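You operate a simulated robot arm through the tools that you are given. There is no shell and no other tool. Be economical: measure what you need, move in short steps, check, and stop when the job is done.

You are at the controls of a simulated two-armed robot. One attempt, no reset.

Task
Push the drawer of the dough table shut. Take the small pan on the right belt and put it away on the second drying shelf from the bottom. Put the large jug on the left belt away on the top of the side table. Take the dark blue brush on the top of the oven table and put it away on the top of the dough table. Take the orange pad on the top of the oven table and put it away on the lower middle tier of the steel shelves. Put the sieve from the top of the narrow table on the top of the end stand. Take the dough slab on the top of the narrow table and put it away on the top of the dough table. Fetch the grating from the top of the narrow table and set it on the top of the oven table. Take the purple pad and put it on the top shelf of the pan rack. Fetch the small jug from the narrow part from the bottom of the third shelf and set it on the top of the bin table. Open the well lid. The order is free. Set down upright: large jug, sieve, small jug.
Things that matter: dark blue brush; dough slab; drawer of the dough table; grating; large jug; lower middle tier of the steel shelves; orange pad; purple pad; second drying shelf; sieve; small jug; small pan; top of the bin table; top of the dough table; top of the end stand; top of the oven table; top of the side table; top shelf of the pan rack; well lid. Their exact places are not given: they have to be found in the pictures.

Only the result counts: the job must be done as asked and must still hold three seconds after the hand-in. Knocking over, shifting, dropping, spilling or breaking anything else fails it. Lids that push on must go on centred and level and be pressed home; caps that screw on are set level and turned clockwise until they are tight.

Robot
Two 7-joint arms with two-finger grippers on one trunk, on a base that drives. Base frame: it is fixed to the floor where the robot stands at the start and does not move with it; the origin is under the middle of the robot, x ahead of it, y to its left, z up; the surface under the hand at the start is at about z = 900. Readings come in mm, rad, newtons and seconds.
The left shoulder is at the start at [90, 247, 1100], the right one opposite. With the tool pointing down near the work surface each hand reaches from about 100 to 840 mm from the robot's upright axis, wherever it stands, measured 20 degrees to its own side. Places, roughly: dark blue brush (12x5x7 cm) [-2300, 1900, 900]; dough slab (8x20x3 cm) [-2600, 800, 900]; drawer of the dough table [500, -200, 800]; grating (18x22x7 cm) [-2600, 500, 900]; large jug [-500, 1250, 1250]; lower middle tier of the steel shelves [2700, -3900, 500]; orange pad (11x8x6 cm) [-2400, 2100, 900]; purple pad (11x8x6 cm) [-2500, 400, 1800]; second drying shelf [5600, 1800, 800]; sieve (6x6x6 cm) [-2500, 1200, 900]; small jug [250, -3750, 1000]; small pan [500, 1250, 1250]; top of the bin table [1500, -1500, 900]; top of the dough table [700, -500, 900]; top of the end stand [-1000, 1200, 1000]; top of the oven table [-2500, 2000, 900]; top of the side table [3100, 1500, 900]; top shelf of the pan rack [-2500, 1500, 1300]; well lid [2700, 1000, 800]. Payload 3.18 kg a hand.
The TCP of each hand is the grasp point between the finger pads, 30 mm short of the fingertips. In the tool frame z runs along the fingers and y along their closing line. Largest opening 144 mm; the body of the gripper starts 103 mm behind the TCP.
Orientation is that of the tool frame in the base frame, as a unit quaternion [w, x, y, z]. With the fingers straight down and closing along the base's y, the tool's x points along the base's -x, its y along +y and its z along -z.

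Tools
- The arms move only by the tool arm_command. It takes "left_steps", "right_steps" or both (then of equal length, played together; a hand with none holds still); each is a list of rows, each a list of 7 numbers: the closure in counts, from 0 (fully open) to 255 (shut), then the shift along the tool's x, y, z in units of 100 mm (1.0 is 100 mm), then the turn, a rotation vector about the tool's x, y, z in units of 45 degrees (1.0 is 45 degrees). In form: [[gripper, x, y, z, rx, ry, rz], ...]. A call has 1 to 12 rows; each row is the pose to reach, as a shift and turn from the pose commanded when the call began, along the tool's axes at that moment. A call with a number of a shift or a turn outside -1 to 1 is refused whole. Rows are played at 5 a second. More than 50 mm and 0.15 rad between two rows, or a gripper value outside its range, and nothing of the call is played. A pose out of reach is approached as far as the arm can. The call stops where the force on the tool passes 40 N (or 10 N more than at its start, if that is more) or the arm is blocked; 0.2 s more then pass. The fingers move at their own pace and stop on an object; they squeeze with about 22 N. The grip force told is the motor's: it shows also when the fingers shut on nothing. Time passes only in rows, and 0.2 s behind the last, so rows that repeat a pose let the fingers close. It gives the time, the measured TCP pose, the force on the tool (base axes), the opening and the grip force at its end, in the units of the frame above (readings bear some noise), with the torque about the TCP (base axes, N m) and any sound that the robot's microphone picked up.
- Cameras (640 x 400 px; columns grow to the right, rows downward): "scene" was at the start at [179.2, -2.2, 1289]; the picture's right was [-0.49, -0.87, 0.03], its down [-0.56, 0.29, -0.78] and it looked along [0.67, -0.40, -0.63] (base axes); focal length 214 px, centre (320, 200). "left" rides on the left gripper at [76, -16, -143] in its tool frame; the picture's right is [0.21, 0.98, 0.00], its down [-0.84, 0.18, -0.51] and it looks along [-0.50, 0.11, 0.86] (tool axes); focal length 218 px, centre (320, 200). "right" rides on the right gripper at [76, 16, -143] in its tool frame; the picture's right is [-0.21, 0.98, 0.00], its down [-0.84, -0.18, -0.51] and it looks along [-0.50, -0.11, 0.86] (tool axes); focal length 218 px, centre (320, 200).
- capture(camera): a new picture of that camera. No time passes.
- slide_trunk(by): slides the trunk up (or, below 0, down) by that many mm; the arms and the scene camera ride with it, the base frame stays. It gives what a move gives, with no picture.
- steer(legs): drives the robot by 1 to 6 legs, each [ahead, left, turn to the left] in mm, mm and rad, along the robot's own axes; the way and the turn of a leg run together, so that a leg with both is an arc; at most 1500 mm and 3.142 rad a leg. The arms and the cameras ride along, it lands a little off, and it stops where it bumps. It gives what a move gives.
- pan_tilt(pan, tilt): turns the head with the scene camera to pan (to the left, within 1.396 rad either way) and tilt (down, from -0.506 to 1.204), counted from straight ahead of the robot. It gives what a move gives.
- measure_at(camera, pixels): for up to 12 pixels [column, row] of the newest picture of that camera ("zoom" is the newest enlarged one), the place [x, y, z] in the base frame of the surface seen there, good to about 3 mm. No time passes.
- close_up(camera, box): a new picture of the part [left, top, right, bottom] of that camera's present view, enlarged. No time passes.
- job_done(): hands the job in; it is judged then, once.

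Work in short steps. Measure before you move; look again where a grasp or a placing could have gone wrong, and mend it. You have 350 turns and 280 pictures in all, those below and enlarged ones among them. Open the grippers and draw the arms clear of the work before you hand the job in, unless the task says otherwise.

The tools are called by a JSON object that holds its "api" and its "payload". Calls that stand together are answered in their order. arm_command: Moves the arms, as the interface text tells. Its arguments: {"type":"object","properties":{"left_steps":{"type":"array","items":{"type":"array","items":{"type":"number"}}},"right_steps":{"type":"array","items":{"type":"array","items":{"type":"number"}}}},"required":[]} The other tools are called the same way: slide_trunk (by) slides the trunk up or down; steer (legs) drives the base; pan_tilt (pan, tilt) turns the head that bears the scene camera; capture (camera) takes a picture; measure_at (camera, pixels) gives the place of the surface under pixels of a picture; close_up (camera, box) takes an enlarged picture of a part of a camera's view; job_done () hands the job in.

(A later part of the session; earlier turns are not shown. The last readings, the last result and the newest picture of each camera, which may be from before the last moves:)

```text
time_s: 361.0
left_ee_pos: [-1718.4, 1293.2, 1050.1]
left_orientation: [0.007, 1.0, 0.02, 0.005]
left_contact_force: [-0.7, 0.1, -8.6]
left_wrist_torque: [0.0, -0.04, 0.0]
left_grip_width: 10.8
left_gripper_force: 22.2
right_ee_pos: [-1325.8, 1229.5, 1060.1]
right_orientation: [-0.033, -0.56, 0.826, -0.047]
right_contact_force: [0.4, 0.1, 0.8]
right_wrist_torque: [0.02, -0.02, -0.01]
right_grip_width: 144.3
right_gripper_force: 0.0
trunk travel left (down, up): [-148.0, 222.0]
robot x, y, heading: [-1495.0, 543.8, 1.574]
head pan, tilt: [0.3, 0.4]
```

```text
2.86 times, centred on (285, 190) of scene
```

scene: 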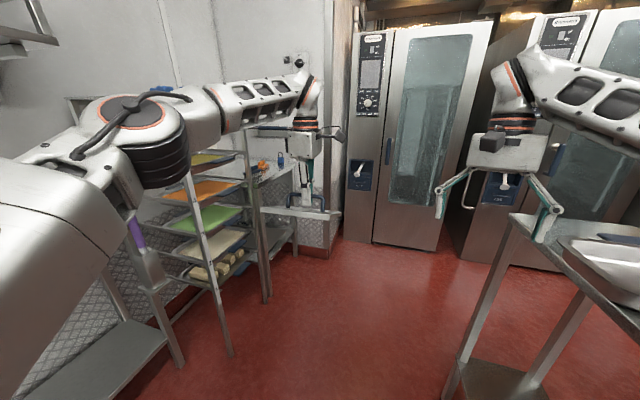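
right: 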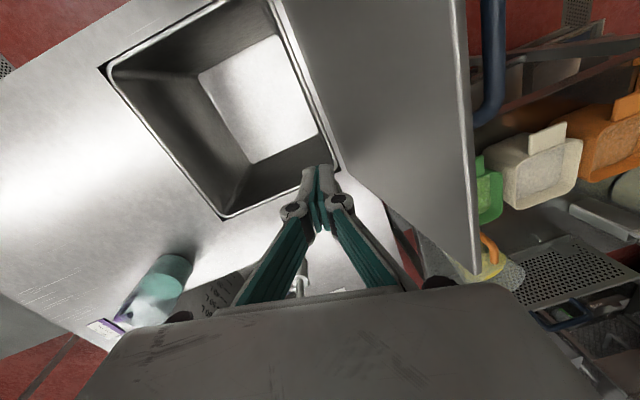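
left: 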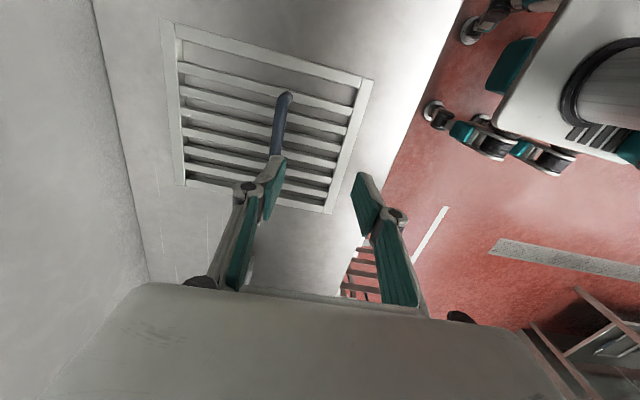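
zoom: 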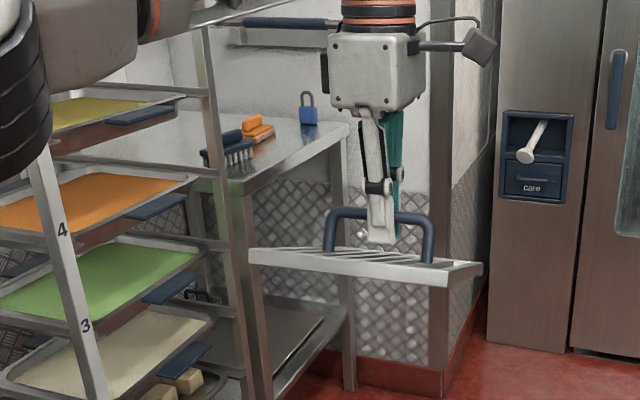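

I retract the left hand 150 mm, drive north to y≈1900, then turn west to face the oven table.

{"api": "arm_command", "payload": {"left_steps": [[255, 0, 0.25, 0, 0, 0, 0], [255, 0, 0.5, 0, 0, 0, 0], [255, 0, 0.75, 0, 0, 0, 0]]}}

{"api": "arm_command", "payload": {"left_steps": [[255, 0, 0.25, 0, 0, 0, 0], [255, 0, 0.5, 0, 0, 0, 0], [255, 0, 0.75, 0, 0, 0, 0]], "right_steps": [[0, 0.3, 0, 0, 0, 0, 0], [0, 0.6, 0, 0, 0, 0, 0], [0, 0.9, 0, 0, 0, 0, 0]]}}

{"api": "steer", "payload": {"legs": [[1330, 0, 0], [0, -150, 0], [0, 0, 0.8], [0, 0, 0.77]]}}

{"api": "pan_tilt", "payload": {"pan": 0.0, "tilt": 0.5}}

{"api": "capture", "payload": {"camera": "scene"}}

```text
time_s: 361.8
left_ee_pos: [-1715.1, 1218.3, 1052.1]
left_orientation: [0.006, 1.0, 0.02, 0.004]
left_contact_force: [0.2, -0.1, -8.8]
left_wrist_torque: [0.01, -0.04, -0.03]
left_grip_width: 10.7
left_gripper_force: 21.8
right_ee_pos: [-1326.5, 1229.6, 1061.5]
right_orientation: [-0.032, -0.561, 0.826, -0.046]
right_contact_force: [-0.1, -0.3, 0.0]
right_wrist_torque: [0.03, 0.0, 0.0]
right_grip_width: 143.8
right_gripper_force: 0.1
trunk travel left (down, up): [-148.0, 222.0]
robot x, y, heading: [-1498.8, 543.2, 1.574]
head pan, tilt: [0.3, 0.4]
```

```text
time_s: 362.6
left_ee_pos: [-1713.4, 1143.7, 1052.8]
left_orientation: [0.006, 1.0, 0.02, 0.004]
left_contact_force: [0.1, 0.1, -9.3]
left_wrist_torque: [0.0, -0.02, 0.0]
left_grip_width: 10.7
left_gripper_force: 22.2
right_ee_pos: [-1336.0, 1214.5, 1084.2]
right_orientation: [-0.032, -0.56, 0.826, -0.046]
right_contact_force: [-1.0, -0.2, 0.7]
right_wrist_torque: [0.02, 0.0, 0.0]
right_grip_width: 144.1
right_gripper_force: 0.1
right hand out of reach, approached as far as the arm can: row 1, 2, 3
trunk travel left (down, up): [-148.0, 222.0]
robot x, y, heading: [-1496.6, 541.2, 1.57]
head pan, tilt: [0.3, 0.4]
```

```text
time_s: 369.4
left_ee_pos: [-1690.9, 2473.0, 1062.5]
left_orientation: [-0.002, 1.0, 0.011, 0.0]
left_contact_force: [-0.7, 0.6, -8.6]
left_wrist_torque: [-0.01, -0.06, 0.03]
left_grip_width: 10.9
left_gripper_force: 22.0
right_ee_pos: [-1316.3, 2542.8, 1090.5]
right_orientation: [-0.031, -0.558, 0.828, -0.041]
right_contact_force: [-0.2, 0.5, -1.3]
right_wrist_torque: [-0.03, -0.04, 0.0]
right_grip_width: 144.0
right_gripper_force: 0.0
trunk travel left (down, up): [-148.0, 222.0]
robot x, y, heading: [-1484.8, 1880.1, 1.563]
head pan, tilt: [0.3, 0.4]
stopped in leg 1: the robot was blocked; the commanded pose is now the measured one
```

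```text
time_s: 370.2
left_ee_pos: [-1690.4, 2473.5, 1062.8]
left_orientation: [-0.001, 1.0, 0.013, 0.001]
left_contact_force: [0.5, -0.5, -9.1]
left_wrist_torque: [0.03, -0.04, -0.02]
left_grip_width: 10.6
left_gripper_force: 22.3
right_ee_pos: [-1315.6, 2540.8, 1090.7]
right_orientation: [-0.032, -0.557, 0.829, -0.041]
right_contact_force: [0.6, -0.2, -0.2]
right_wrist_torque: [-0.02, 0.01, 0.0]
right_grip_width: 144.1
right_gripper_force: 0.0
trunk travel left (down, up): [-148.0, 222.0]
robot x, y, heading: [-1488.6, 1882.9, 1.562]
head pan, tilt: [0.0, 0.499]
```

```text
152 pictures are left
```

scene: 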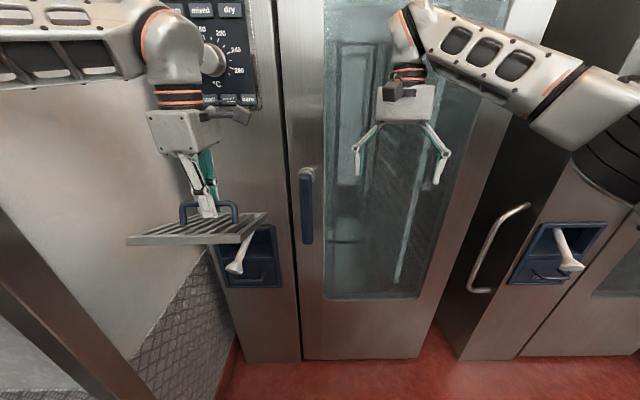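

Blocked just short near the oven front. I back off 200 mm, shift right and turn west.

{"api": "steer", "payload": {"legs": [[-200, 0, 0], [0, -140, 0], [0, 0, 0.8], [0, 0, 0.77]]}}

{"api": "capture", "payload": {"camera": "scene"}}

```text
time_s: 373.0
left_ee_pos: [-1592.0, 2282.0, 1050.8]
left_orientation: [0.007, 1.0, 0.009, 0.001]
left_contact_force: [-0.7, 0.7, -9.0]
left_wrist_torque: [0.01, -0.03, -0.01]
left_grip_width: 10.9
left_gripper_force: 22.3
right_ee_pos: [-1216.3, 2349.7, 1084.8]
right_orientation: [-0.032, -0.552, 0.832, -0.046]
right_contact_force: [0.3, 0.4, -0.5]
right_wrist_torque: [0.0, 0.0, -0.01]
right_grip_width: 144.4
right_gripper_force: 0.2
trunk travel left (down, up): [-148.0, 222.0]
robot x, y, heading: [-1387.2, 1680.7, 1.551]
head pan, tilt: [0.0, 0.499]
stopped in leg 2: the robot was blocked; the commanded pose is now the measured one
```

```text
151 pictures are left
```

scene: 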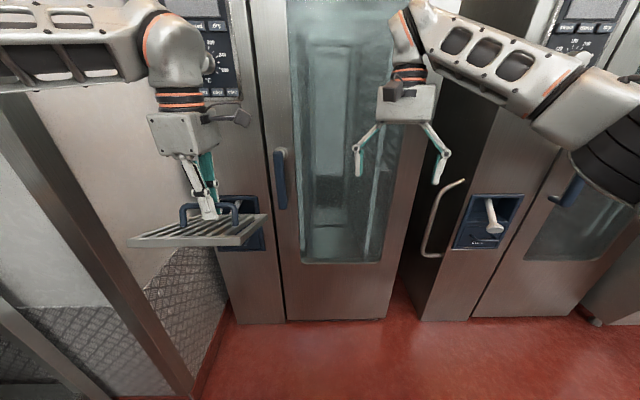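

I check where the dark post and wall at the left are before turning.

{"api": "measure_at", "payload": {"camera": "scene", "pixels": [[100, 245], [30, 140], [170, 350], [60, 250], [180, 290], [20, 320], [140, 190]]}}

{"api": "pan_tilt", "payload": {"pan": -1.3, "tilt": 0.7}}

{"api": "capture", "payload": {"camera": "scene"}}

```text
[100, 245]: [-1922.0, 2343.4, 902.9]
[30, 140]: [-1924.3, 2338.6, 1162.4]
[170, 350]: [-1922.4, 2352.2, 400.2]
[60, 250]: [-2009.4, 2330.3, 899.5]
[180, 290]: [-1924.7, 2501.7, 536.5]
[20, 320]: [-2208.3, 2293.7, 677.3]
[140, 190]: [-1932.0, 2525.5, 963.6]
```

```text
time_s: 374.4
left_ee_pos: [-1591.5, 2282.3, 1054.6]
left_orientation: [0.005, 1.0, 0.008, 0.003]
left_contact_force: [0.6, 0.1, -8.0]
left_wrist_torque: [-0.03, -0.08, 0.01]
left_grip_width: 10.9
left_gripper_force: 21.8
right_ee_pos: [-1216.7, 2348.1, 1083.8]
right_orientation: [-0.033, -0.553, 0.831, -0.046]
right_contact_force: [0.3, 0.5, 0.0]
right_wrist_torque: [-0.01, 0.0, 0.02]
right_grip_width: 143.9
right_gripper_force: 0.1
trunk travel left (down, up): [-148.0, 222.0]
robot x, y, heading: [-1388.6, 1682.3, 1.554]
head pan, tilt: [-1.3, 0.7]
```

```text
150 pictures are left
```

scene: 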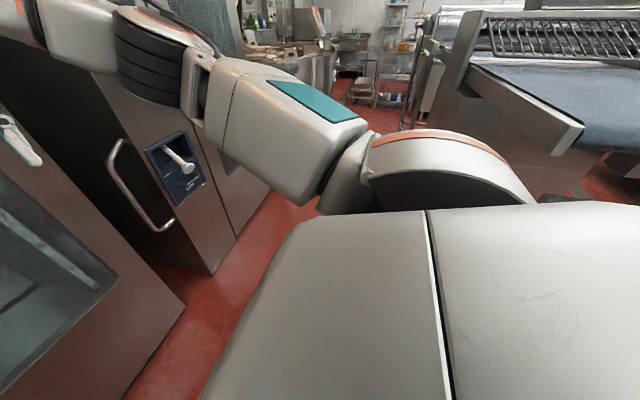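

The wall jut is at x=-1922, y≥2330; my turning radius (~780) clears it. I shift left 60 mm and turn west.

{"api": "steer", "payload": {"legs": [[0, 60, 0], [0, 0, 0.8], [0, 0, 0.78]]}}

{"api": "pan_tilt", "payload": {"pan": 0.0, "tilt": 0.45}}

{"api": "capture", "payload": {"camera": "scene"}}

```text
time_s: 377.0
left_ee_pos: [-1868.0, 2176.2, 1049.9]
left_orientation: [0.007, 0.984, 0.179, 0.003]
left_contact_force: [-0.3, 0.6, -8.7]
left_wrist_torque: [0.05, -0.04, 0.02]
left_grip_width: 10.6
left_gripper_force: 21.7
right_ee_pos: [-1535.5, 2367.1, 1084.0]
right_orientation: [-0.024, -0.687, 0.725, -0.05]
right_contact_force: [0.3, -0.2, -0.7]
right_wrist_torque: [0.0, -0.05, -0.04]
right_grip_width: 144.0
right_gripper_force: 0.0
trunk travel left (down, up): [-148.0, 222.0]
robot x, y, heading: [-1471.4, 1679.8, 1.9]
head pan, tilt: [-1.3, 0.7]
stopped in leg 2: the robot was blocked; the commanded pose is now the measured one
```

```text
time_s: 378.5
left_ee_pos: [-1865.1, 2175.7, 1052.3]
left_orientation: [0.005, 0.984, 0.178, 0.003]
left_contact_force: [0.1, -0.7, -8.5]
left_wrist_torque: [0.0, -0.05, 0.0]
left_grip_width: 10.6
left_gripper_force: 22.0
right_ee_pos: [-1533.9, 2366.5, 1085.7]
right_orientation: [-0.025, -0.686, 0.726, -0.05]
right_contact_force: [-0.3, 0.5, 0.5]
right_wrist_torque: [-0.01, 0.03, -0.01]
right_grip_width: 144.1
right_gripper_force: 0.0
trunk travel left (down, up): [-148.0, 222.0]
robot x, y, heading: [-1469.1, 1679.7, 1.903]
head pan, tilt: [0.0, 0.45]
```

```text
149 pictures are left
```

scene: 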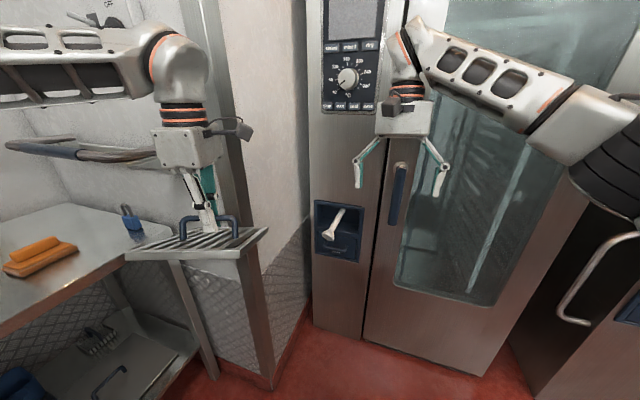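

The left elbow is probably against the pan rack. I check the rack top for damage before retreating.

{"api": "pan_tilt", "payload": {"pan": 1.2, "tilt": 0.2}}

{"api": "capture", "payload": {"camera": "scene"}}

```text
time_s: 379.9
left_ee_pos: [-1864.8, 2175.7, 1051.8]
left_orientation: [0.006, 0.984, 0.177, 0.003]
left_contact_force: [-0.5, 0.1, -8.7]
left_wrist_torque: [-0.02, -0.03, 0.0]
left_grip_width: 10.9
left_gripper_force: 21.2
right_ee_pos: [-1534.0, 2366.7, 1085.8]
right_orientation: [-0.024, -0.686, 0.725, -0.05]
right_contact_force: [0.4, 0.0, -0.3]
right_wrist_torque: [0.02, -0.02, 0.05]
right_grip_width: 144.0
right_gripper_force: 0.0
trunk travel left (down, up): [-148.0, 222.0]
robot x, y, heading: [-1470.9, 1678.0, 1.901]
head pan, tilt: [1.201, 0.201]
```

```text
148 pictures are left
```

scene: 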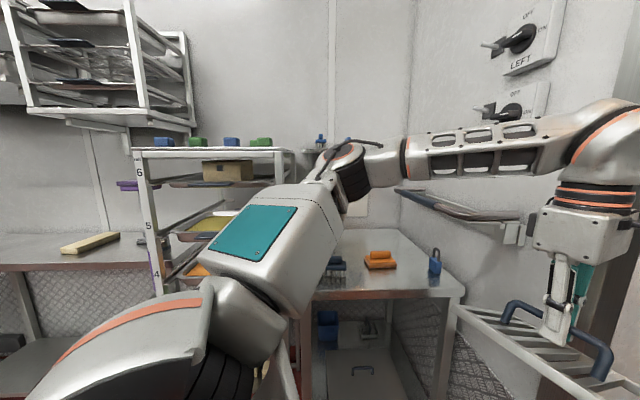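

The rack and its pads are undisturbed. I retreat south, turn west there, then strafe north along x≈-1430 with the hand drawn in.

{"api": "steer", "payload": {"legs": [[0, 0, -0.33], [-1130, 0, 0]]}}

{"api": "arm_command", "payload": {"left_steps": [[255, 0, 0.3, 0, 0, 0, 0], [255, 0, 0.6, 0, 0, 0, 0], [255, 0, 0.9, 0, 0, 0, 0]]}}

{"api": "steer", "payload": {"legs": [[0, 0, 0.8], [0, 0, 0.771]]}}

{"api": "capture", "payload": {"camera": "scene"}}

```text
time_s: 386.7
left_ee_pos: [-1683.0, 1150.3, 1052.0]
left_orientation: [0.007, 1.0, 0.018, 0.002]
left_contact_force: [0.2, -0.1, -9.5]
left_wrist_torque: [0.01, -0.05, -0.01]
left_grip_width: 10.6
left_gripper_force: 21.8
right_ee_pos: [-1308.5, 1225.9, 1084.0]
right_orientation: [-0.033, -0.561, 0.826, -0.045]
right_contact_force: [0.1, -0.6, 0.3]
right_wrist_torque: [0.04, 0.01, 0.02]
right_grip_width: 143.9
right_gripper_force: 0.1
trunk travel left (down, up): [-148.0, 222.0]
robot x, y, heading: [-1465.8, 556.5, 1.57]
head pan, tilt: [1.201, 0.201]
```

```text
time_s: 387.5
left_ee_pos: [-1682.5, 1061.2, 1053.9]
left_orientation: [0.006, 1.0, 0.017, 0.002]
left_contact_force: [0.0, 0.6, -9.2]
left_wrist_torque: [0.02, -0.04, 0.06]
left_grip_width: 11.2
left_gripper_force: 22.0
right_ee_pos: [-1309.0, 1225.3, 1085.7]
right_orientation: [-0.033, -0.561, 0.826, -0.046]
right_contact_force: [0.6, -1.0, 0.0]
right_wrist_torque: [-0.01, -0.03, 0.02]
right_grip_width: 144.0
right_gripper_force: 0.0
trunk travel left (down, up): [-148.0, 222.0]
robot x, y, heading: [-1466.3, 553.5, 1.578]
head pan, tilt: [1.201, 0.201]
```

```text
time_s: 392.0
left_ee_pos: [-1977.4, 342.2, 1053.8]
left_orientation: [0.003, 0.697, 0.717, 0.005]
left_contact_force: [-0.6, 0.9, -8.2]
left_wrist_torque: [0.07, 0.01, -0.01]
left_grip_width: 10.6
left_gripper_force: 21.9
right_ee_pos: [-2139.8, 715.9, 1085.1]
right_orientation: [-0.009, 0.98, -0.19, 0.056]
right_contact_force: [0.3, 0.0, 0.0]
right_wrist_torque: [0.04, 0.01, 0.01]
right_grip_width: 144.0
right_gripper_force: 0.1
trunk travel left (down, up): [-148.0, 222.0]
robot x, y, heading: [-1468.3, 552.4, -3.144]
head pan, tilt: [1.201, 0.201]
```

```text
147 pictures are left
```

scene: 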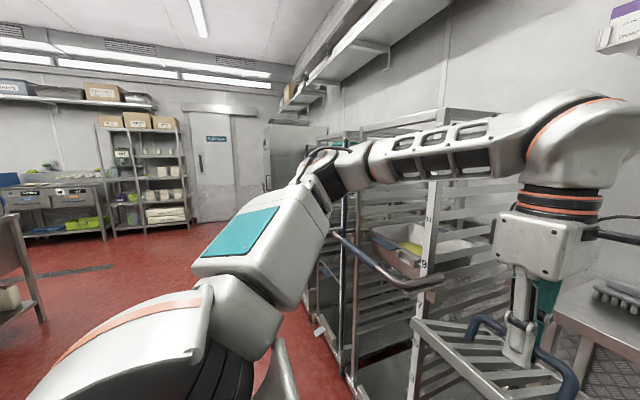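

I strafe north along x≈-1420 in two stages.

{"api": "steer", "payload": {"legs": [[-50, 0, 0], [0, -700, 0], [0, -650, 0]]}}

{"api": "pan_tilt", "payload": {"pan": 0.0, "tilt": 0.45}}

{"api": "capture", "payload": {"camera": "scene"}}

```text
time_s: 395.0
left_ee_pos: [-1929.8, 482.3, 1051.7]
left_orientation: [0.005, 0.7, 0.714, 0.006]
left_contact_force: [0.2, -1.0, -9.1]
left_wrist_torque: [0.06, -0.02, -0.01]
left_grip_width: 10.7
left_gripper_force: 22.4
right_ee_pos: [-2091.2, 856.1, 1084.6]
right_orientation: [-0.009, 0.979, -0.195, 0.055]
right_contact_force: [0.2, -0.5, 0.5]
right_wrist_torque: [0.01, 0.03, 0.02]
right_grip_width: 144.0
right_gripper_force: 0.1
trunk travel left (down, up): [-148.0, 222.0]
robot x, y, heading: [-1417.9, 692.5, 3.141]
head pan, tilt: [1.201, 0.201]
stopped in leg 2: the robot was blocked; the commanded pose is now the measured one
```

```text
time_s: 396.4
left_ee_pos: [-1930.6, 482.4, 1051.8]
left_orientation: [0.004, 0.7, 0.714, 0.006]
left_contact_force: [-0.8, 0.5, -8.7]
left_wrist_torque: [0.02, 0.0, -0.04]
left_grip_width: 10.8
left_gripper_force: 22.2
right_ee_pos: [-2090.8, 858.6, 1084.7]
right_orientation: [-0.009, 0.979, -0.195, 0.055]
right_contact_force: [-0.5, 0.1, 0.2]
right_wrist_torque: [0.01, 0.02, 0.0]
right_grip_width: 144.0
right_gripper_force: 0.1
trunk travel left (down, up): [-148.0, 222.0]
robot x, y, heading: [-1419.1, 688.2, 3.135]
head pan, tilt: [0.0, 0.45]
```

```text
146 pictures are left
```

scene: 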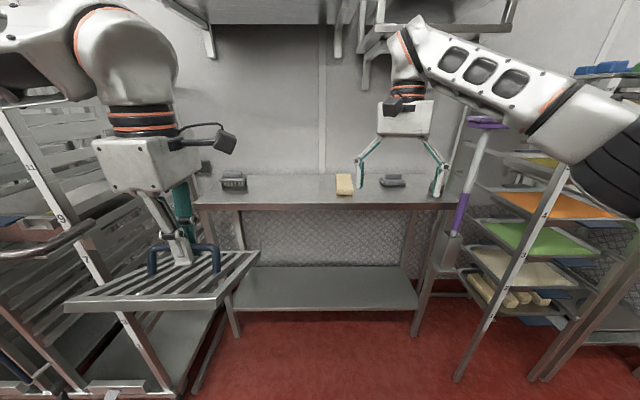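

Base touched the end stand's side; I go to x≈-1475 and strafe on.

{"api": "steer", "payload": {"legs": [[57, 0, 0.005], [0, -650, 0], [0, -600, 0]]}}

{"api": "capture", "payload": {"camera": "scene"}}

```text
time_s: 402.0
left_ee_pos: [-1982.4, 1053.9, 1052.0]
left_orientation: [0.004, 0.698, 0.716, 0.006]
left_contact_force: [-0.4, -0.3, -8.8]
left_wrist_torque: [0.07, 0.0, 0.03]
left_grip_width: 10.7
left_gripper_force: 21.8
right_ee_pos: [-2144.7, 1426.4, 1093.1]
right_orientation: [-0.006, 0.981, -0.188, 0.048]
right_contact_force: [-0.1, 0.3, 0.3]
right_wrist_torque: [0.02, 0.03, 0.02]
right_grip_width: 144.1
right_gripper_force: 0.1
trunk travel left (down, up): [-148.0, 222.0]
robot x, y, heading: [-1477.2, 1260.0, 3.143]
head pan, tilt: [0.0, 0.45]
stopped in leg 2: the robot was blocked; the commanded pose is now the measured one
```

```text
145 pictures are left
```

scene: 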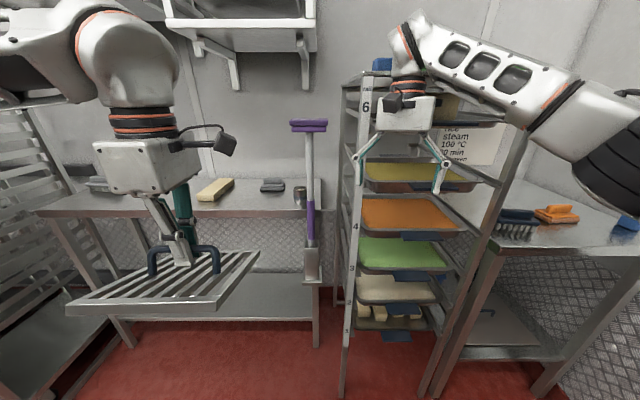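

The right hand touches the rack front. I strafe back 80 mm and draw the right hand back and outward.

{"api": "steer", "payload": {"legs": [[0, 80, 0]]}}

{"api": "arm_command", "payload": {"right_steps": [[0, 0.2, -0.2, -0.05, 0, 0, 0], [0, 0.4, -0.4, -0.1, 0, 0, 0], [0, 0.6, -0.6, -0.15, 0, 0, 0], [0, 0.75, -0.83, -0.2, 0, 0, 0]]}}

{"api": "arm_command", "payload": {"right_steps": [[0, 0.2, -0.2, -0.05, 0, 0, 0], [0, 0.4, -0.4, -0.1, 0, 0, 0], [0, 0.6, -0.6, -0.15, 0, 0, 0], [0, 0.75, -0.83, -0.2, 0, 0, 0]]}}

{"api": "capture", "payload": {"camera": "scene"}}

```text
time_s: 403.3
left_ee_pos: [-1983.4, 990.7, 1051.5]
left_orientation: [0.006, 0.698, 0.716, 0.006]
left_contact_force: [0.1, -1.1, -8.7]
left_wrist_torque: [0.03, 0.02, 0.0]
left_grip_width: 10.9
left_gripper_force: 21.9
right_ee_pos: [-2144.1, 1367.1, 1093.1]
right_orientation: [-0.003, 0.979, -0.198, 0.049]
right_contact_force: [9.0, 7.5, -1.0]
right_wrist_torque: [-0.96, 1.31, -0.5]
right_grip_width: 144.0
right_gripper_force: 0.1
trunk travel left (down, up): [-148.0, 222.0]
robot x, y, heading: [-1471.9, 1202.2, 3.139]
head pan, tilt: [0.0, 0.45]
stopped in leg 1: the force on the tool passed its limit at 58 N (the readings are from after the stop); the commanded pose is now the measured one
```

```text
time_s: 404.3
left_ee_pos: [-1982.8, 991.7, 1054.9]
left_orientation: [0.004, 0.699, 0.715, 0.005]
left_contact_force: [0.7, 0.2, -8.0]
left_wrist_torque: [-0.03, 0.04, 0.02]
left_grip_width: 10.6
left_gripper_force: 22.1
right_ee_pos: [-2092.6, 1429.9, 1154.8]
right_orientation: [-0.005, 0.979, -0.196, 0.051]
right_contact_force: [0.1, 0.4, 0.1]
right_wrist_torque: [-0.06, 0.06, -0.03]
right_grip_width: 144.2
right_gripper_force: 0.0
right hand out of reach, approached as far as the arm can: row 1, 2, 3, 4
trunk travel left (down, up): [-148.0, 222.0]
robot x, y, heading: [-1473.5, 1201.7, 3.143]
head pan, tilt: [0.0, 0.45]
```

```text
time_s: 405.3
left_ee_pos: [-1983.5, 992.1, 1054.6]
left_orientation: [0.003, 0.698, 0.716, 0.005]
left_contact_force: [0.9, 0.3, -9.0]
left_wrist_torque: [-0.03, 0.03, 0.01]
left_grip_width: 10.7
left_gripper_force: 21.7
right_ee_pos: [-2036.4, 1500.3, 1190.8]
right_orientation: [-0.004, 0.979, -0.196, 0.049]
right_contact_force: [0.7, -0.2, 0.2]
right_wrist_torque: [-0.04, 0.09, 0.0]
right_grip_width: 144.0
right_gripper_force: 0.1
right hand out of reach, approached as far as the arm can: row 1, 2, 3, 4
trunk travel left (down, up): [-148.0, 222.0]
robot x, y, heading: [-1474.6, 1198.2, 3.141]
head pan, tilt: [0.0, 0.45]
```

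```text
144 pictures are left
```

scene: 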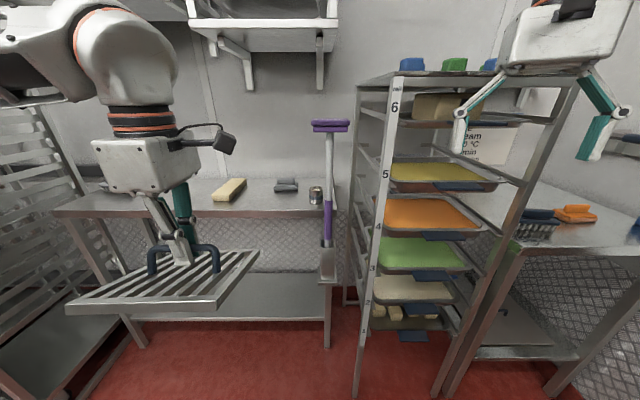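

The right hand is clear now. I verify the rack's posts didn't move and continue the strafe.

{"api": "measure_at", "payload": {"camera": "scene", "pixels": [[357, 370], [372, 230], [447, 370], [520, 200], [440, 75], [395, 77], [558, 215], [540, 225]]}}

{"api": "steer", "payload": {"legs": [[0, -400, 0], [0, -350, 0]]}}

{"api": "capture", "payload": {"camera": "scene"}}

```text
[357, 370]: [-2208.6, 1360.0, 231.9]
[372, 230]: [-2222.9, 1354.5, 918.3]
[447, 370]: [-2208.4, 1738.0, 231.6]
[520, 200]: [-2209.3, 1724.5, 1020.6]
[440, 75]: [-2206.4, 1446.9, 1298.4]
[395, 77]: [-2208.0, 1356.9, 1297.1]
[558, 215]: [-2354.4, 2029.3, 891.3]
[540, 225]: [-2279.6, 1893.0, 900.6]
```

```text
time_s: 412.1
left_ee_pos: [-1971.4, 1692.6, 1053.8]
left_orientation: [0.001, 0.697, 0.717, 0.006]
left_contact_force: [0.0, -2.1, -8.2]
left_wrist_torque: [0.12, -0.04, 0.01]
left_grip_width: 11.0
left_gripper_force: 22.5
right_ee_pos: [-2020.0, 2179.7, 1194.0]
right_orientation: [-0.029, 0.984, -0.172, 0.046]
right_contact_force: [-0.1, 0.5, 1.0]
right_wrist_torque: [-0.02, -0.03, -0.04]
right_grip_width: 144.0
right_gripper_force: 0.0
trunk travel left (down, up): [-148.0, 222.0]
robot x, y, heading: [-1466.5, 1912.3, -3.142]
head pan, tilt: [0.0, 0.45]
stopped in leg 2: the robot was blocked; the commanded pose is now the measured one
```

```text
143 pictures are left
```

scene: 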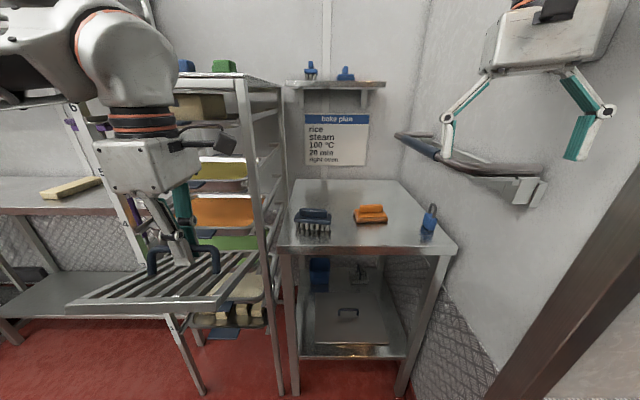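

The oven table is ahead with brush, orange pad and padlock along its front. I measure free space behind them.

{"api": "measure_at", "payload": {"camera": "scene", "pixels": [[300, 183], [390, 183], [330, 200], [295, 205], [400, 205], [288, 245], [448, 247], [312, 215], [371, 208], [430, 222], [345, 190], [340, 235]]}}

{"api": "close_up", "payload": {"camera": "scene", "box": [270, 170, 470, 270]}}

```text
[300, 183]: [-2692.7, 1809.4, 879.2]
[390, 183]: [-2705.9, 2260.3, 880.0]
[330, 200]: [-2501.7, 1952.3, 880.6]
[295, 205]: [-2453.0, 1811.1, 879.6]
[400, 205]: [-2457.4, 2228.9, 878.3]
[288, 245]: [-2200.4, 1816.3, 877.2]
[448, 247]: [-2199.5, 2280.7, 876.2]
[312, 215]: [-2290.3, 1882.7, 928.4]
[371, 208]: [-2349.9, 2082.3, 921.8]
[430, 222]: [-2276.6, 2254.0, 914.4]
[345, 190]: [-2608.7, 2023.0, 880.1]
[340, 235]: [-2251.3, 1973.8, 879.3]
```

```text
3.20 times, centred on (370, 220) of scene
```

zoom: 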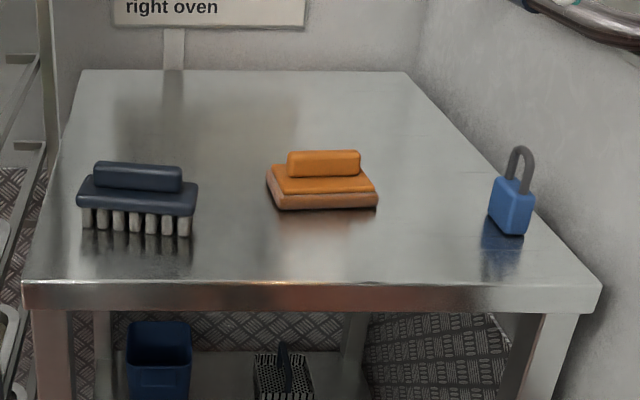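

Table top: x −2200..−2720, y 1800..2290, z 879; free behind x<-2430. I measure the wall rail, shift the left hand right 200 mm and the right hand slightly left.

{"api": "measure_at", "payload": {"camera": "scene", "pixels": [[405, 138], [440, 155], [520, 185], [535, 195], [460, 120], [385, 85]]}}

{"api": "arm_command", "payload": {"left_steps": [[255, 0.33, 0, 0, 0, 0, 0], [255, 0.66, 0, 0, 0, 0, 0], [255, 0.99, 0, 0, 0, 0, 0]], "right_steps": [[0, 0, 0.2, 0, 0, 0, 0], [0, 0, 0.4, 0, 0, 0, 0], [0, 0, 0.6, 0, 0, 0, 0]]}}

{"api": "arm_command", "payload": {"left_steps": [[255, 0.33, 0, 0, 0, 0, 0], [255, 0.66, 0, 0, 0, 0, 0], [255, 0.99, 0, 0, 0, 0, 0]]}}

{"api": "capture", "payload": {"camera": "scene"}}

```text
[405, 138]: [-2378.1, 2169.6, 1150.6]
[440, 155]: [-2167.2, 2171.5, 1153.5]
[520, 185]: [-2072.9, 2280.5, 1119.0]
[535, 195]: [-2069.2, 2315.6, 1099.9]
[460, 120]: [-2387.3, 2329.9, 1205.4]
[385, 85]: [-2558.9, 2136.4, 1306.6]
```

```text
time_s: 412.9
left_ee_pos: [-1989.2, 1794.1, 1041.7]
left_orientation: [0.011, 0.695, 0.719, 0.014]
left_contact_force: [-1.9, -1.4, -10.1]
left_wrist_torque: [0.1, -0.01, 0.0]
left_grip_width: 10.8
left_gripper_force: 22.4
right_ee_pos: [-2060.9, 2130.6, 1170.0]
right_orientation: [-0.029, 0.983, -0.173, 0.061]
right_contact_force: [-1.3, -2.0, -1.6]
right_wrist_torque: [0.31, -0.15, 0.06]
right_grip_width: 143.9
right_gripper_force: 0.1
trunk travel left (down, up): [-148.0, 222.0]
robot x, y, heading: [-1470.6, 1907.5, -3.135]
head pan, tilt: [0.0, 0.45]
```

```text
time_s: 413.7
left_ee_pos: [-1984.9, 1901.0, 1051.5]
left_orientation: [0.006, 0.697, 0.717, 0.008]
left_contact_force: [0.4, -0.7, -9.3]
left_wrist_torque: [0.07, -0.03, 0.0]
left_grip_width: 11.0
left_gripper_force: 21.7
right_ee_pos: [-2051.1, 2138.8, 1182.2]
right_orientation: [-0.024, 0.983, -0.175, 0.052]
right_contact_force: [-0.4, 0.1, 0.3]
right_wrist_torque: [-0.03, 0.01, 0.01]
right_grip_width: 143.8
right_gripper_force: 0.1
trunk travel left (down, up): [-148.0, 222.0]
robot x, y, heading: [-1470.3, 1910.4, 3.147]
head pan, tilt: [0.0, 0.45]
```

```text
141 pictures are left
```

scene: 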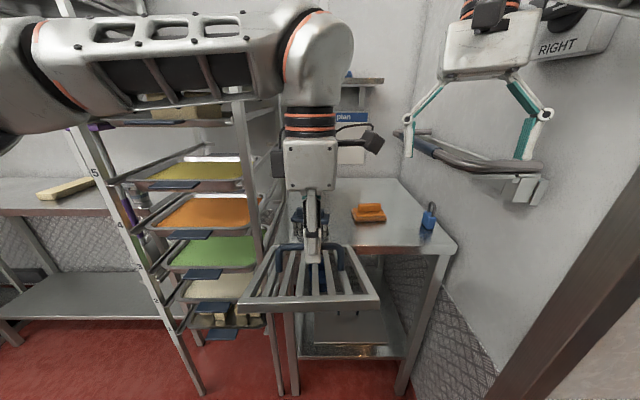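

The rail (z≈1150) is in the right hand's way, so I raise that hand 90 mm, then drive forward 220 mm and extend the left arm toward (-2440, 1893).

{"api": "arm_command", "payload": {"right_steps": [[200, 0, 0.15, -0.3, 0, 0, 0], [200, 0, 0.3, -0.6, 0, 0, 0], [200, 0, 0.4, -0.9, 0, 0, 0]]}}

{"api": "steer", "payload": {"legs": [[215, 0, 0]]}}

{"api": "arm_command", "payload": {"left_steps": [[255, 0, -0.33, 0, 0, 0, 0], [255, 0, -0.66, 0, 0, 0, 0], [255, 0, -0.99, 0, 0, 0, 0]]}}

{"api": "capture", "payload": {"camera": "scene"}}

```text
time_s: 414.5
left_ee_pos: [-1985.1, 1901.4, 1052.6]
left_orientation: [0.006, 0.697, 0.717, 0.006]
left_contact_force: [0.2, 0.4, -9.2]
left_wrist_torque: [0.0, -0.04, -0.03]
left_grip_width: 11.0
left_gripper_force: 22.1
right_ee_pos: [-2064.2, 2099.4, 1259.5]
right_orientation: [-0.021, 0.983, -0.175, 0.048]
right_contact_force: [0.4, 0.9, 0.1]
right_wrist_torque: [-0.08, 0.0, 0.01]
right_grip_width: 30.8
right_gripper_force: 0.0
right hand out of reach, approached as far as the arm can: row 3
trunk travel left (down, up): [-148.0, 222.0]
robot x, y, heading: [-1471.7, 1914.1, 3.139]
head pan, tilt: [0.0, 0.45]
```

```text
time_s: 416.4
left_ee_pos: [-2199.6, 1903.4, 1049.3]
left_orientation: [0.011, 0.701, 0.714, 0.006]
left_contact_force: [-0.5, 0.1, -10.1]
left_wrist_torque: [0.07, 0.0, 0.03]
left_grip_width: 10.9
left_gripper_force: 22.3
right_ee_pos: [-2280.6, 2100.4, 1258.8]
right_orientation: [-0.022, 0.983, -0.177, 0.049]
right_contact_force: [-0.1, -0.2, -0.4]
right_wrist_torque: [-0.03, 0.02, 0.02]
right_grip_width: 30.9
right_gripper_force: 0.1
trunk travel left (down, up): [-148.0, 222.0]
robot x, y, heading: [-1687.2, 1912.3, 3.144]
head pan, tilt: [0.0, 0.45]
stopped in leg 1: the robot was blocked; the commanded pose is now the measured one
```

```text
time_s: 417.4
left_ee_pos: [-2256.2, 1909.9, 1057.4]
left_orientation: [0.009, 0.711, 0.703, -0.009]
left_contact_force: [0.0, 0.3, -8.9]
left_wrist_torque: [0.05, 0.01, 0.03]
left_grip_width: 10.9
left_gripper_force: 21.9
right_ee_pos: [-2245.6, 2101.2, 1268.5]
right_orientation: [-0.021, 0.983, -0.176, 0.041]
right_contact_force: [0.2, -0.6, 0.2]
right_wrist_torque: [0.04, 0.05, -0.03]
right_grip_width: 31.0
right_gripper_force: 0.1
trunk travel left (down, up): [-148.0, 222.0]
robot x, y, heading: [-1664.9, 1914.0, -3.142]
head pan, tilt: [0.0, 0.45]
stopped in row 3 (left hand): the arm was blocked; the commanded pose is now the measured one
```

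```text
140 pictures are left
```

scene: 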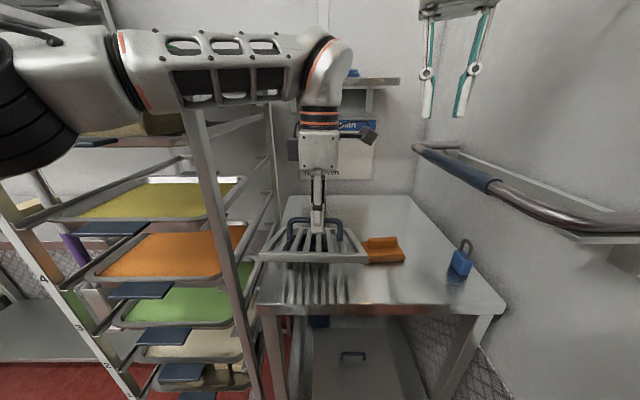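

The left elbow meets the rack, so the far spot isn't reachable. I'll first take the orange pad with the right hand (it must go anyway), freeing room for the grating at the front. I back 60 mm and square the right hand.

{"api": "steer", "payload": {"legs": [[-60, 0, 0]]}}

{"api": "arm_command", "payload": {"right_steps": [[0, -0.1, 0, 0.2, 0, 0, -0.16], [0, -0.3, 0, 0.4, 0, 0, -0.32], [0, -0.5, 0, 0.6, 0, 0, -0.48], [0, -0.6, 0, 0.9, 0, 0, -0.48]]}}

{"api": "capture", "payload": {"camera": "right"}}

{"api": "capture", "payload": {"camera": "scene"}}

```text
time_s: 418.3
left_ee_pos: [-2215.1, 1902.9, 1040.4]
left_orientation: [0.015, 0.706, 0.708, 0.004]
left_contact_force: [-1.1, -0.8, -9.6]
left_wrist_torque: [0.06, 0.06, -0.04]
left_grip_width: 11.2
left_gripper_force: 21.8
right_ee_pos: [-2204.5, 2098.8, 1253.8]
right_orientation: [-0.024, 0.983, -0.176, 0.053]
right_contact_force: [-0.2, 0.0, 0.4]
right_wrist_torque: [-0.02, 0.0, 0.01]
right_grip_width: 31.0
right_gripper_force: 0.0
trunk travel left (down, up): [-148.0, 222.0]
robot x, y, heading: [-1609.0, 1909.9, -3.141]
head pan, tilt: [0.0, 0.45]
```

```text
time_s: 419.3
left_ee_pos: [-2215.5, 1904.0, 1041.7]
left_orientation: [0.015, 0.706, 0.708, 0.003]
left_contact_force: [0.2, 0.0, -9.8]
left_wrist_torque: [0.06, -0.03, 0.01]
left_grip_width: 11.2
left_gripper_force: 22.2
right_ee_pos: [-2251.1, 2122.0, 1159.2]
right_orientation: [-0.013, 0.998, 0.012, 0.055]
right_contact_force: [0.6, 0.7, 0.2]
right_wrist_torque: [-0.01, -0.06, 0.01]
right_grip_width: 144.0
right_gripper_force: 0.0
trunk travel left (down, up): [-148.0, 222.0]
robot x, y, heading: [-1606.2, 1914.4, -3.141]
head pan, tilt: [0.0, 0.45]
```

```text
139 pictures are left
```

right: 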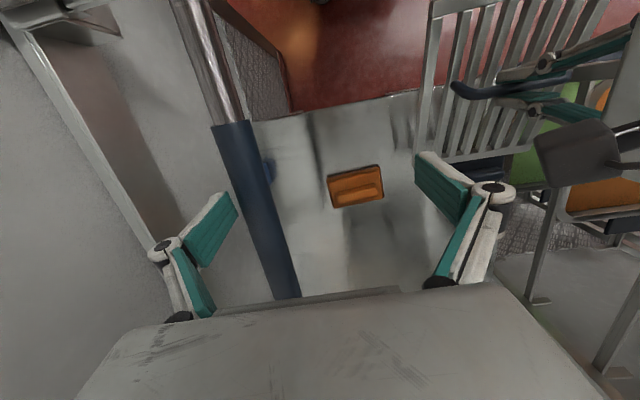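

```text
138 pictures are left
```

scene: 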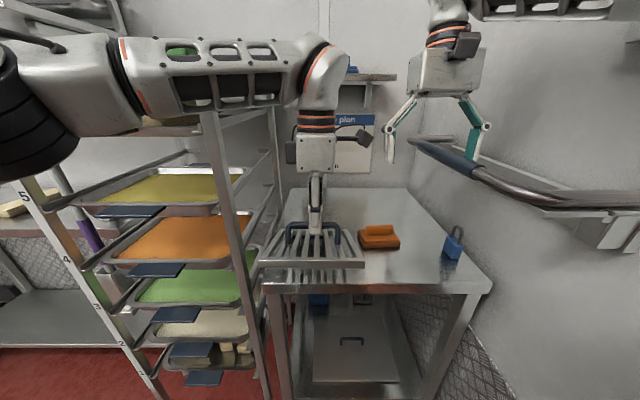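

I measure the pad and rail from the right camera.

{"api": "measure_at", "payload": {"camera": "right", "pixels": [[356, 190], [330, 180], [382, 168], [334, 207], [384, 198], [258, 200], [230, 130], [280, 280], [270, 170]]}}

```text
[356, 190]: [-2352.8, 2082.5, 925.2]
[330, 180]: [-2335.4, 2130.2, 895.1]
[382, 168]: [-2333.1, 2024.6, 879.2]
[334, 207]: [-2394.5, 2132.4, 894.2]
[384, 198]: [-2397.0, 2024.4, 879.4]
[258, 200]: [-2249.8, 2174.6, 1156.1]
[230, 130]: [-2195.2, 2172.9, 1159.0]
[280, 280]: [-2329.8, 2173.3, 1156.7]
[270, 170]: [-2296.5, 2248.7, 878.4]
```

Pad centre ≈(-2362, 2081), grip block top ≈940; rail inner edge y≈2158. I narrow the right gripper, shift clear of the rail, and descend onto the block.

{"api": "arm_command", "payload": {"right_steps": [[104, 0, 0.2, 0, 0, 0, 0], [104, -0.2, 0.43, 0, 0, 0, 0], [104, -0.4, 0.43, 0, 0, 0, 0], [104, -0.6, 0.43, 0.2, 0, -0.1, 0], [104, -0.8, 0.43, 0.5, 0, -0.13, 0]]}}

{"api": "capture", "payload": {"camera": "right"}}

```text
time_s: 419.7
left_ee_pos: [-2211.5, 1908.4, 1044.9]
left_orientation: [0.015, 0.708, 0.706, 0.0]
left_contact_force: [0.9, 0.0, -8.7]
left_wrist_torque: [0.03, 0.0, 0.03]
left_grip_width: 11.1
left_gripper_force: 21.8
right_ee_pos: [-2253.3, 2131.7, 1165.2]
right_orientation: [-0.02, 0.999, -0.003, 0.04]
right_contact_force: [1.4, 34.8, 16.1]
right_wrist_torque: [1.54, 0.37, -0.33]
right_grip_width: 110.9
right_gripper_force: 21.3
trunk travel left (down, up): [-148.0, 222.0]
robot x, y, heading: [-1607.0, 1914.6, 3.138]
head pan, tilt: [0.0, 0.45]
stopped in row 1 (right hand): the force on the tool passed its limit at 43 N (the readings are from after the stop); the commanded pose is now the measured one
```

```text
137 pictures are left
```

right: 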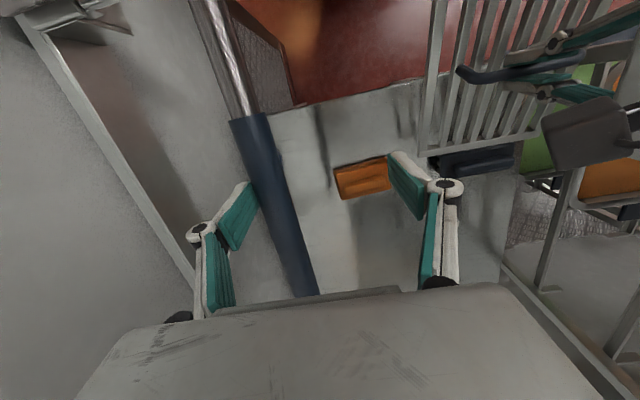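

The rail is between the fingers. I reopen, raise 60 mm, shift, then narrow.

{"api": "arm_command", "payload": {"right_steps": [[0, 0, 0, 0, 0, 0, 0], [0, 0, 0, -0.3, 0, 0, 0], [0, 0, 0, -0.7, 0, 0, 0], [104, 0, 0.25, -0.7, 0, 0, 0], [104, 0, 0.5, -0.7, 0, 0, 0]]}}

{"api": "capture", "payload": {"camera": "right"}}

```text
time_s: 420.9
left_ee_pos: [-2213.4, 1902.9, 1043.7]
left_orientation: [0.015, 0.707, 0.707, 0.003]
left_contact_force: [-0.1, -0.7, -9.2]
left_wrist_torque: [0.07, 0.0, 0.0]
left_grip_width: 11.2
left_gripper_force: 21.5
right_ee_pos: [-2248.0, 2069.1, 1218.2]
right_orientation: [-0.018, 0.999, 0.004, 0.046]
right_contact_force: [-0.7, 0.9, 0.5]
right_wrist_torque: [0.04, 0.04, -0.01]
right_grip_width: 85.2
right_gripper_force: 0.0
right hand out of reach, approached as far as the arm can: row 3, 4, 5
trunk travel left (down, up): [-148.0, 222.0]
robot x, y, heading: [-1603.0, 1913.7, 3.136]
head pan, tilt: [0.0, 0.45]
```

```text
136 pictures are left
```

right: 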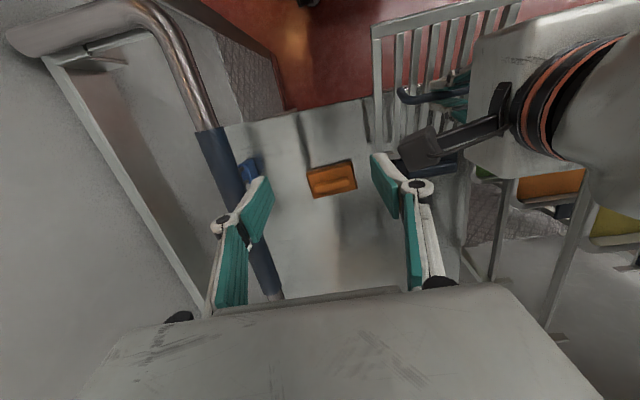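

Now clear of the rail. I advance 112 mm and descend toward the pad's block.

{"api": "arm_command", "payload": {"right_steps": [[104, -0.33, -0.05, 0.3, 0, 0, 0], [104, -0.66, -0.1, 0.6, 0, 0, 0], [104, -0.99, -0.12, 0.9, 0, 0, 0]]}}

{"api": "arm_command", "payload": {"right_steps": [[104, -0.08, 0, 0.4, 0, -0.05, 0], [104, -0.15, 0, 0.85, 0, -0.1, 0]]}}

{"api": "capture", "payload": {"camera": "right"}}

{"api": "capture", "payload": {"camera": "scene"}}

```text
time_s: 421.7
left_ee_pos: [-2212.9, 1904.9, 1045.1]
left_orientation: [0.013, 0.707, 0.707, 0.003]
left_contact_force: [0.0, -0.4, -7.9]
left_wrist_torque: [0.07, -0.02, 0.01]
left_grip_width: 10.9
left_gripper_force: 22.0
right_ee_pos: [-2308.6, 2085.8, 1142.0]
right_orientation: [-0.019, 0.999, 0.004, 0.045]
right_contact_force: [0.8, 0.1, 0.1]
right_wrist_torque: [0.01, 0.03, 0.04]
right_grip_width: 85.2
right_gripper_force: 0.0
right hand out of reach, approached as far as the arm can: row 2, 3
trunk travel left (down, up): [-148.0, 222.0]
robot x, y, heading: [-1606.4, 1908.7, 3.141]
head pan, tilt: [0.0, 0.45]
```

```text
time_s: 422.3
left_ee_pos: [-2209.6, 1898.2, 1045.9]
left_orientation: [0.01, 0.707, 0.707, 0.001]
left_contact_force: [-1.3, 0.3, -9.3]
left_wrist_torque: [0.02, -0.02, 0.0]
left_grip_width: 11.0
left_gripper_force: 22.5
right_ee_pos: [-2313.3, 2080.7, 1060.8]
right_orientation: [-0.02, 1.0, 0.006, 0.005]
right_contact_force: [-0.1, 0.1, 0.0]
right_wrist_torque: [-0.01, -0.04, -0.03]
right_grip_width: 85.2
right_gripper_force: 0.0
trunk travel left (down, up): [-148.0, 222.0]
robot x, y, heading: [-1609.0, 1911.8, 3.144]
head pan, tilt: [0.0, 0.45]
```

```text
135 pictures are left
```

right: 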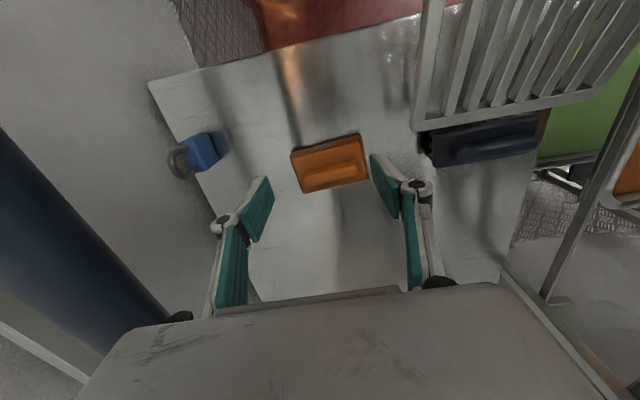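

```text
134 pictures are left
```

scene: 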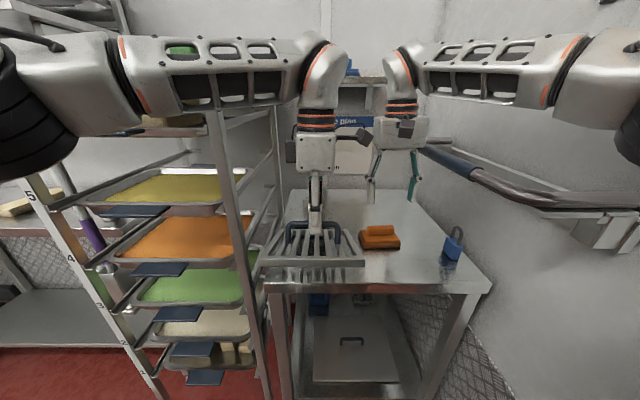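

Aligned over the pad. I descend to z≈938 and grip the block.

{"api": "arm_command", "payload": {"right_steps": [[104, -0.25, 0, 0.38, 0, 0, 0], [104, -0.49, 0, 0.78, 0, 0, 0], [104, -0.49, 0, 0.99, 0, 0, 0]]}}

{"api": "arm_command", "payload": {"right_steps": [[104, 0, 0, 0.15, 0, 0, 0], [104, 0, 0, 0.27, 0, 0, 0], [255, 0, 0, 0.27, 0, 0, 0], [255, 0, 0, 0.27, 0, 0, 0], [255, 0, 0, 0.27, 0, 0, 0]]}}

{"api": "capture", "payload": {"camera": "right"}}

```text
time_s: 423.3
left_ee_pos: [-2188.4, 1896.4, 1056.7]
left_orientation: [0.004, 0.712, 0.702, -0.001]
left_contact_force: [-0.3, 0.0, -8.6]
left_wrist_torque: [0.05, -0.02, 0.01]
left_grip_width: 11.1
left_gripper_force: 21.4
right_ee_pos: [-2342.5, 2089.8, 989.9]
right_orientation: [-0.032, 0.999, -0.004, -0.017]
right_contact_force: [-0.1, -0.5, -0.1]
right_wrist_torque: [-0.01, 0.0, 0.05]
right_grip_width: 85.3
right_gripper_force: 0.1
trunk travel left (down, up): [-148.0, 222.0]
robot x, y, heading: [-1600.2, 1911.9, 3.129]
head pan, tilt: [0.0, 0.45]
stopped in row 3 (right hand): the arm was blocked; the commanded pose is now the measured one
```

```text
time_s: 424.7
left_ee_pos: [-2181.1, 1895.4, 1068.6]
left_orientation: [-0.003, 0.712, 0.702, -0.007]
left_contact_force: [-0.2, 0.1, -8.4]
left_wrist_torque: [0.04, -0.04, -0.01]
left_grip_width: 11.3
left_gripper_force: 22.2
right_ee_pos: [-2340.7, 2089.4, 1015.9]
right_orientation: [-0.029, 0.998, -0.005, -0.053]
right_contact_force: [-0.2, -0.5, -0.1]
right_wrist_torque: [-0.05, 0.0, 0.0]
right_grip_width: 0.0
right_gripper_force: 22.2
trunk travel left (down, up): [-148.0, 222.0]
robot x, y, heading: [-1601.0, 1913.0, 3.126]
head pan, tilt: [0.0, 0.45]
stopped in row 5 (right hand): the arm was blocked; the commanded pose is now the measured one
```

```text
133 pictures are left
```

right: 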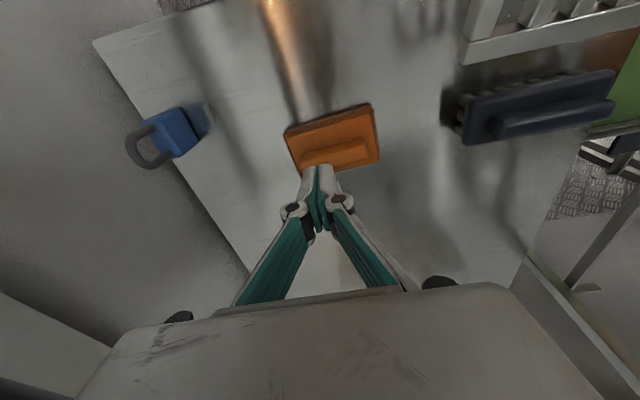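

The right elbow seems to meet the rail or wall. I lift the right hand, back the robot off and shift so the right arm reaches straight ahead.

{"api": "arm_command", "payload": {"right_steps": [[104, 0, 0.05, -0.45, 0, 0, 0], [104, 0, 0.1, -0.9, 0, 0, 0]]}}

{"api": "steer", "payload": {"legs": [[-30, 0, 0.015], [-60, 70, 0]]}}

{"api": "capture", "payload": {"camera": "scene"}}

```text
time_s: 425.5
left_ee_pos: [-2200.8, 1910.3, 1033.8]
left_orientation: [0.02, 0.711, 0.703, 0.007]
left_contact_force: [-3.8, -1.3, -13.4]
left_wrist_torque: [0.15, -0.22, -0.01]
left_grip_width: 11.5
left_gripper_force: 21.8
right_ee_pos: [-2351.0, 2093.5, 1040.2]
right_orientation: [-0.022, 1.0, -0.006, -0.011]
right_contact_force: [-2.6, -0.9, -3.8]
right_wrist_torque: [0.13, -0.23, -0.04]
right_grip_width: 85.0
right_gripper_force: 0.0
trunk travel left (down, up): [-148.0, 222.0]
robot x, y, heading: [-1588.7, 1912.6, 3.121]
head pan, tilt: [0.0, 0.45]
stopped in row 2 (right hand): the arm was blocked; the commanded pose is now the measured one
```

```text
time_s: 427.2
left_ee_pos: [-2103.3, 1835.8, 1042.5]
left_orientation: [0.015, 0.707, 0.707, 0.004]
left_contact_force: [0.8, 0.1, -8.6]
left_wrist_torque: [0.08, 0.0, -0.01]
left_grip_width: 11.2
left_gripper_force: 21.4
right_ee_pos: [-2257.5, 2015.3, 1049.0]
right_orientation: [-0.021, 1.0, 0.0, -0.018]
right_contact_force: [-0.4, -0.1, -1.1]
right_wrist_torque: [0.05, -0.01, 0.02]
right_grip_width: 85.2
right_gripper_force: 0.0
trunk travel left (down, up): [-148.0, 222.0]
robot x, y, heading: [-1495.3, 1839.8, 3.139]
head pan, tilt: [0.0, 0.45]
```

```text
132 pictures are left
```

scene: 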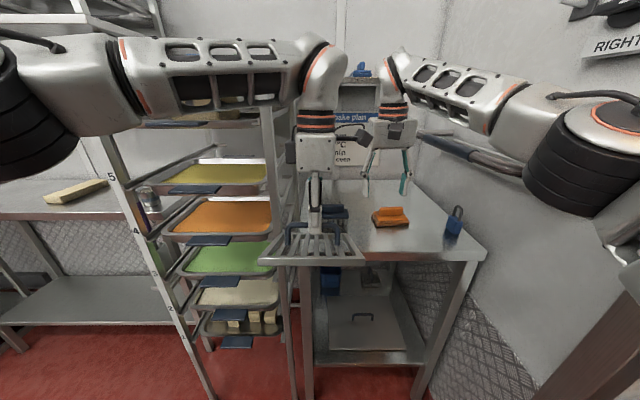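

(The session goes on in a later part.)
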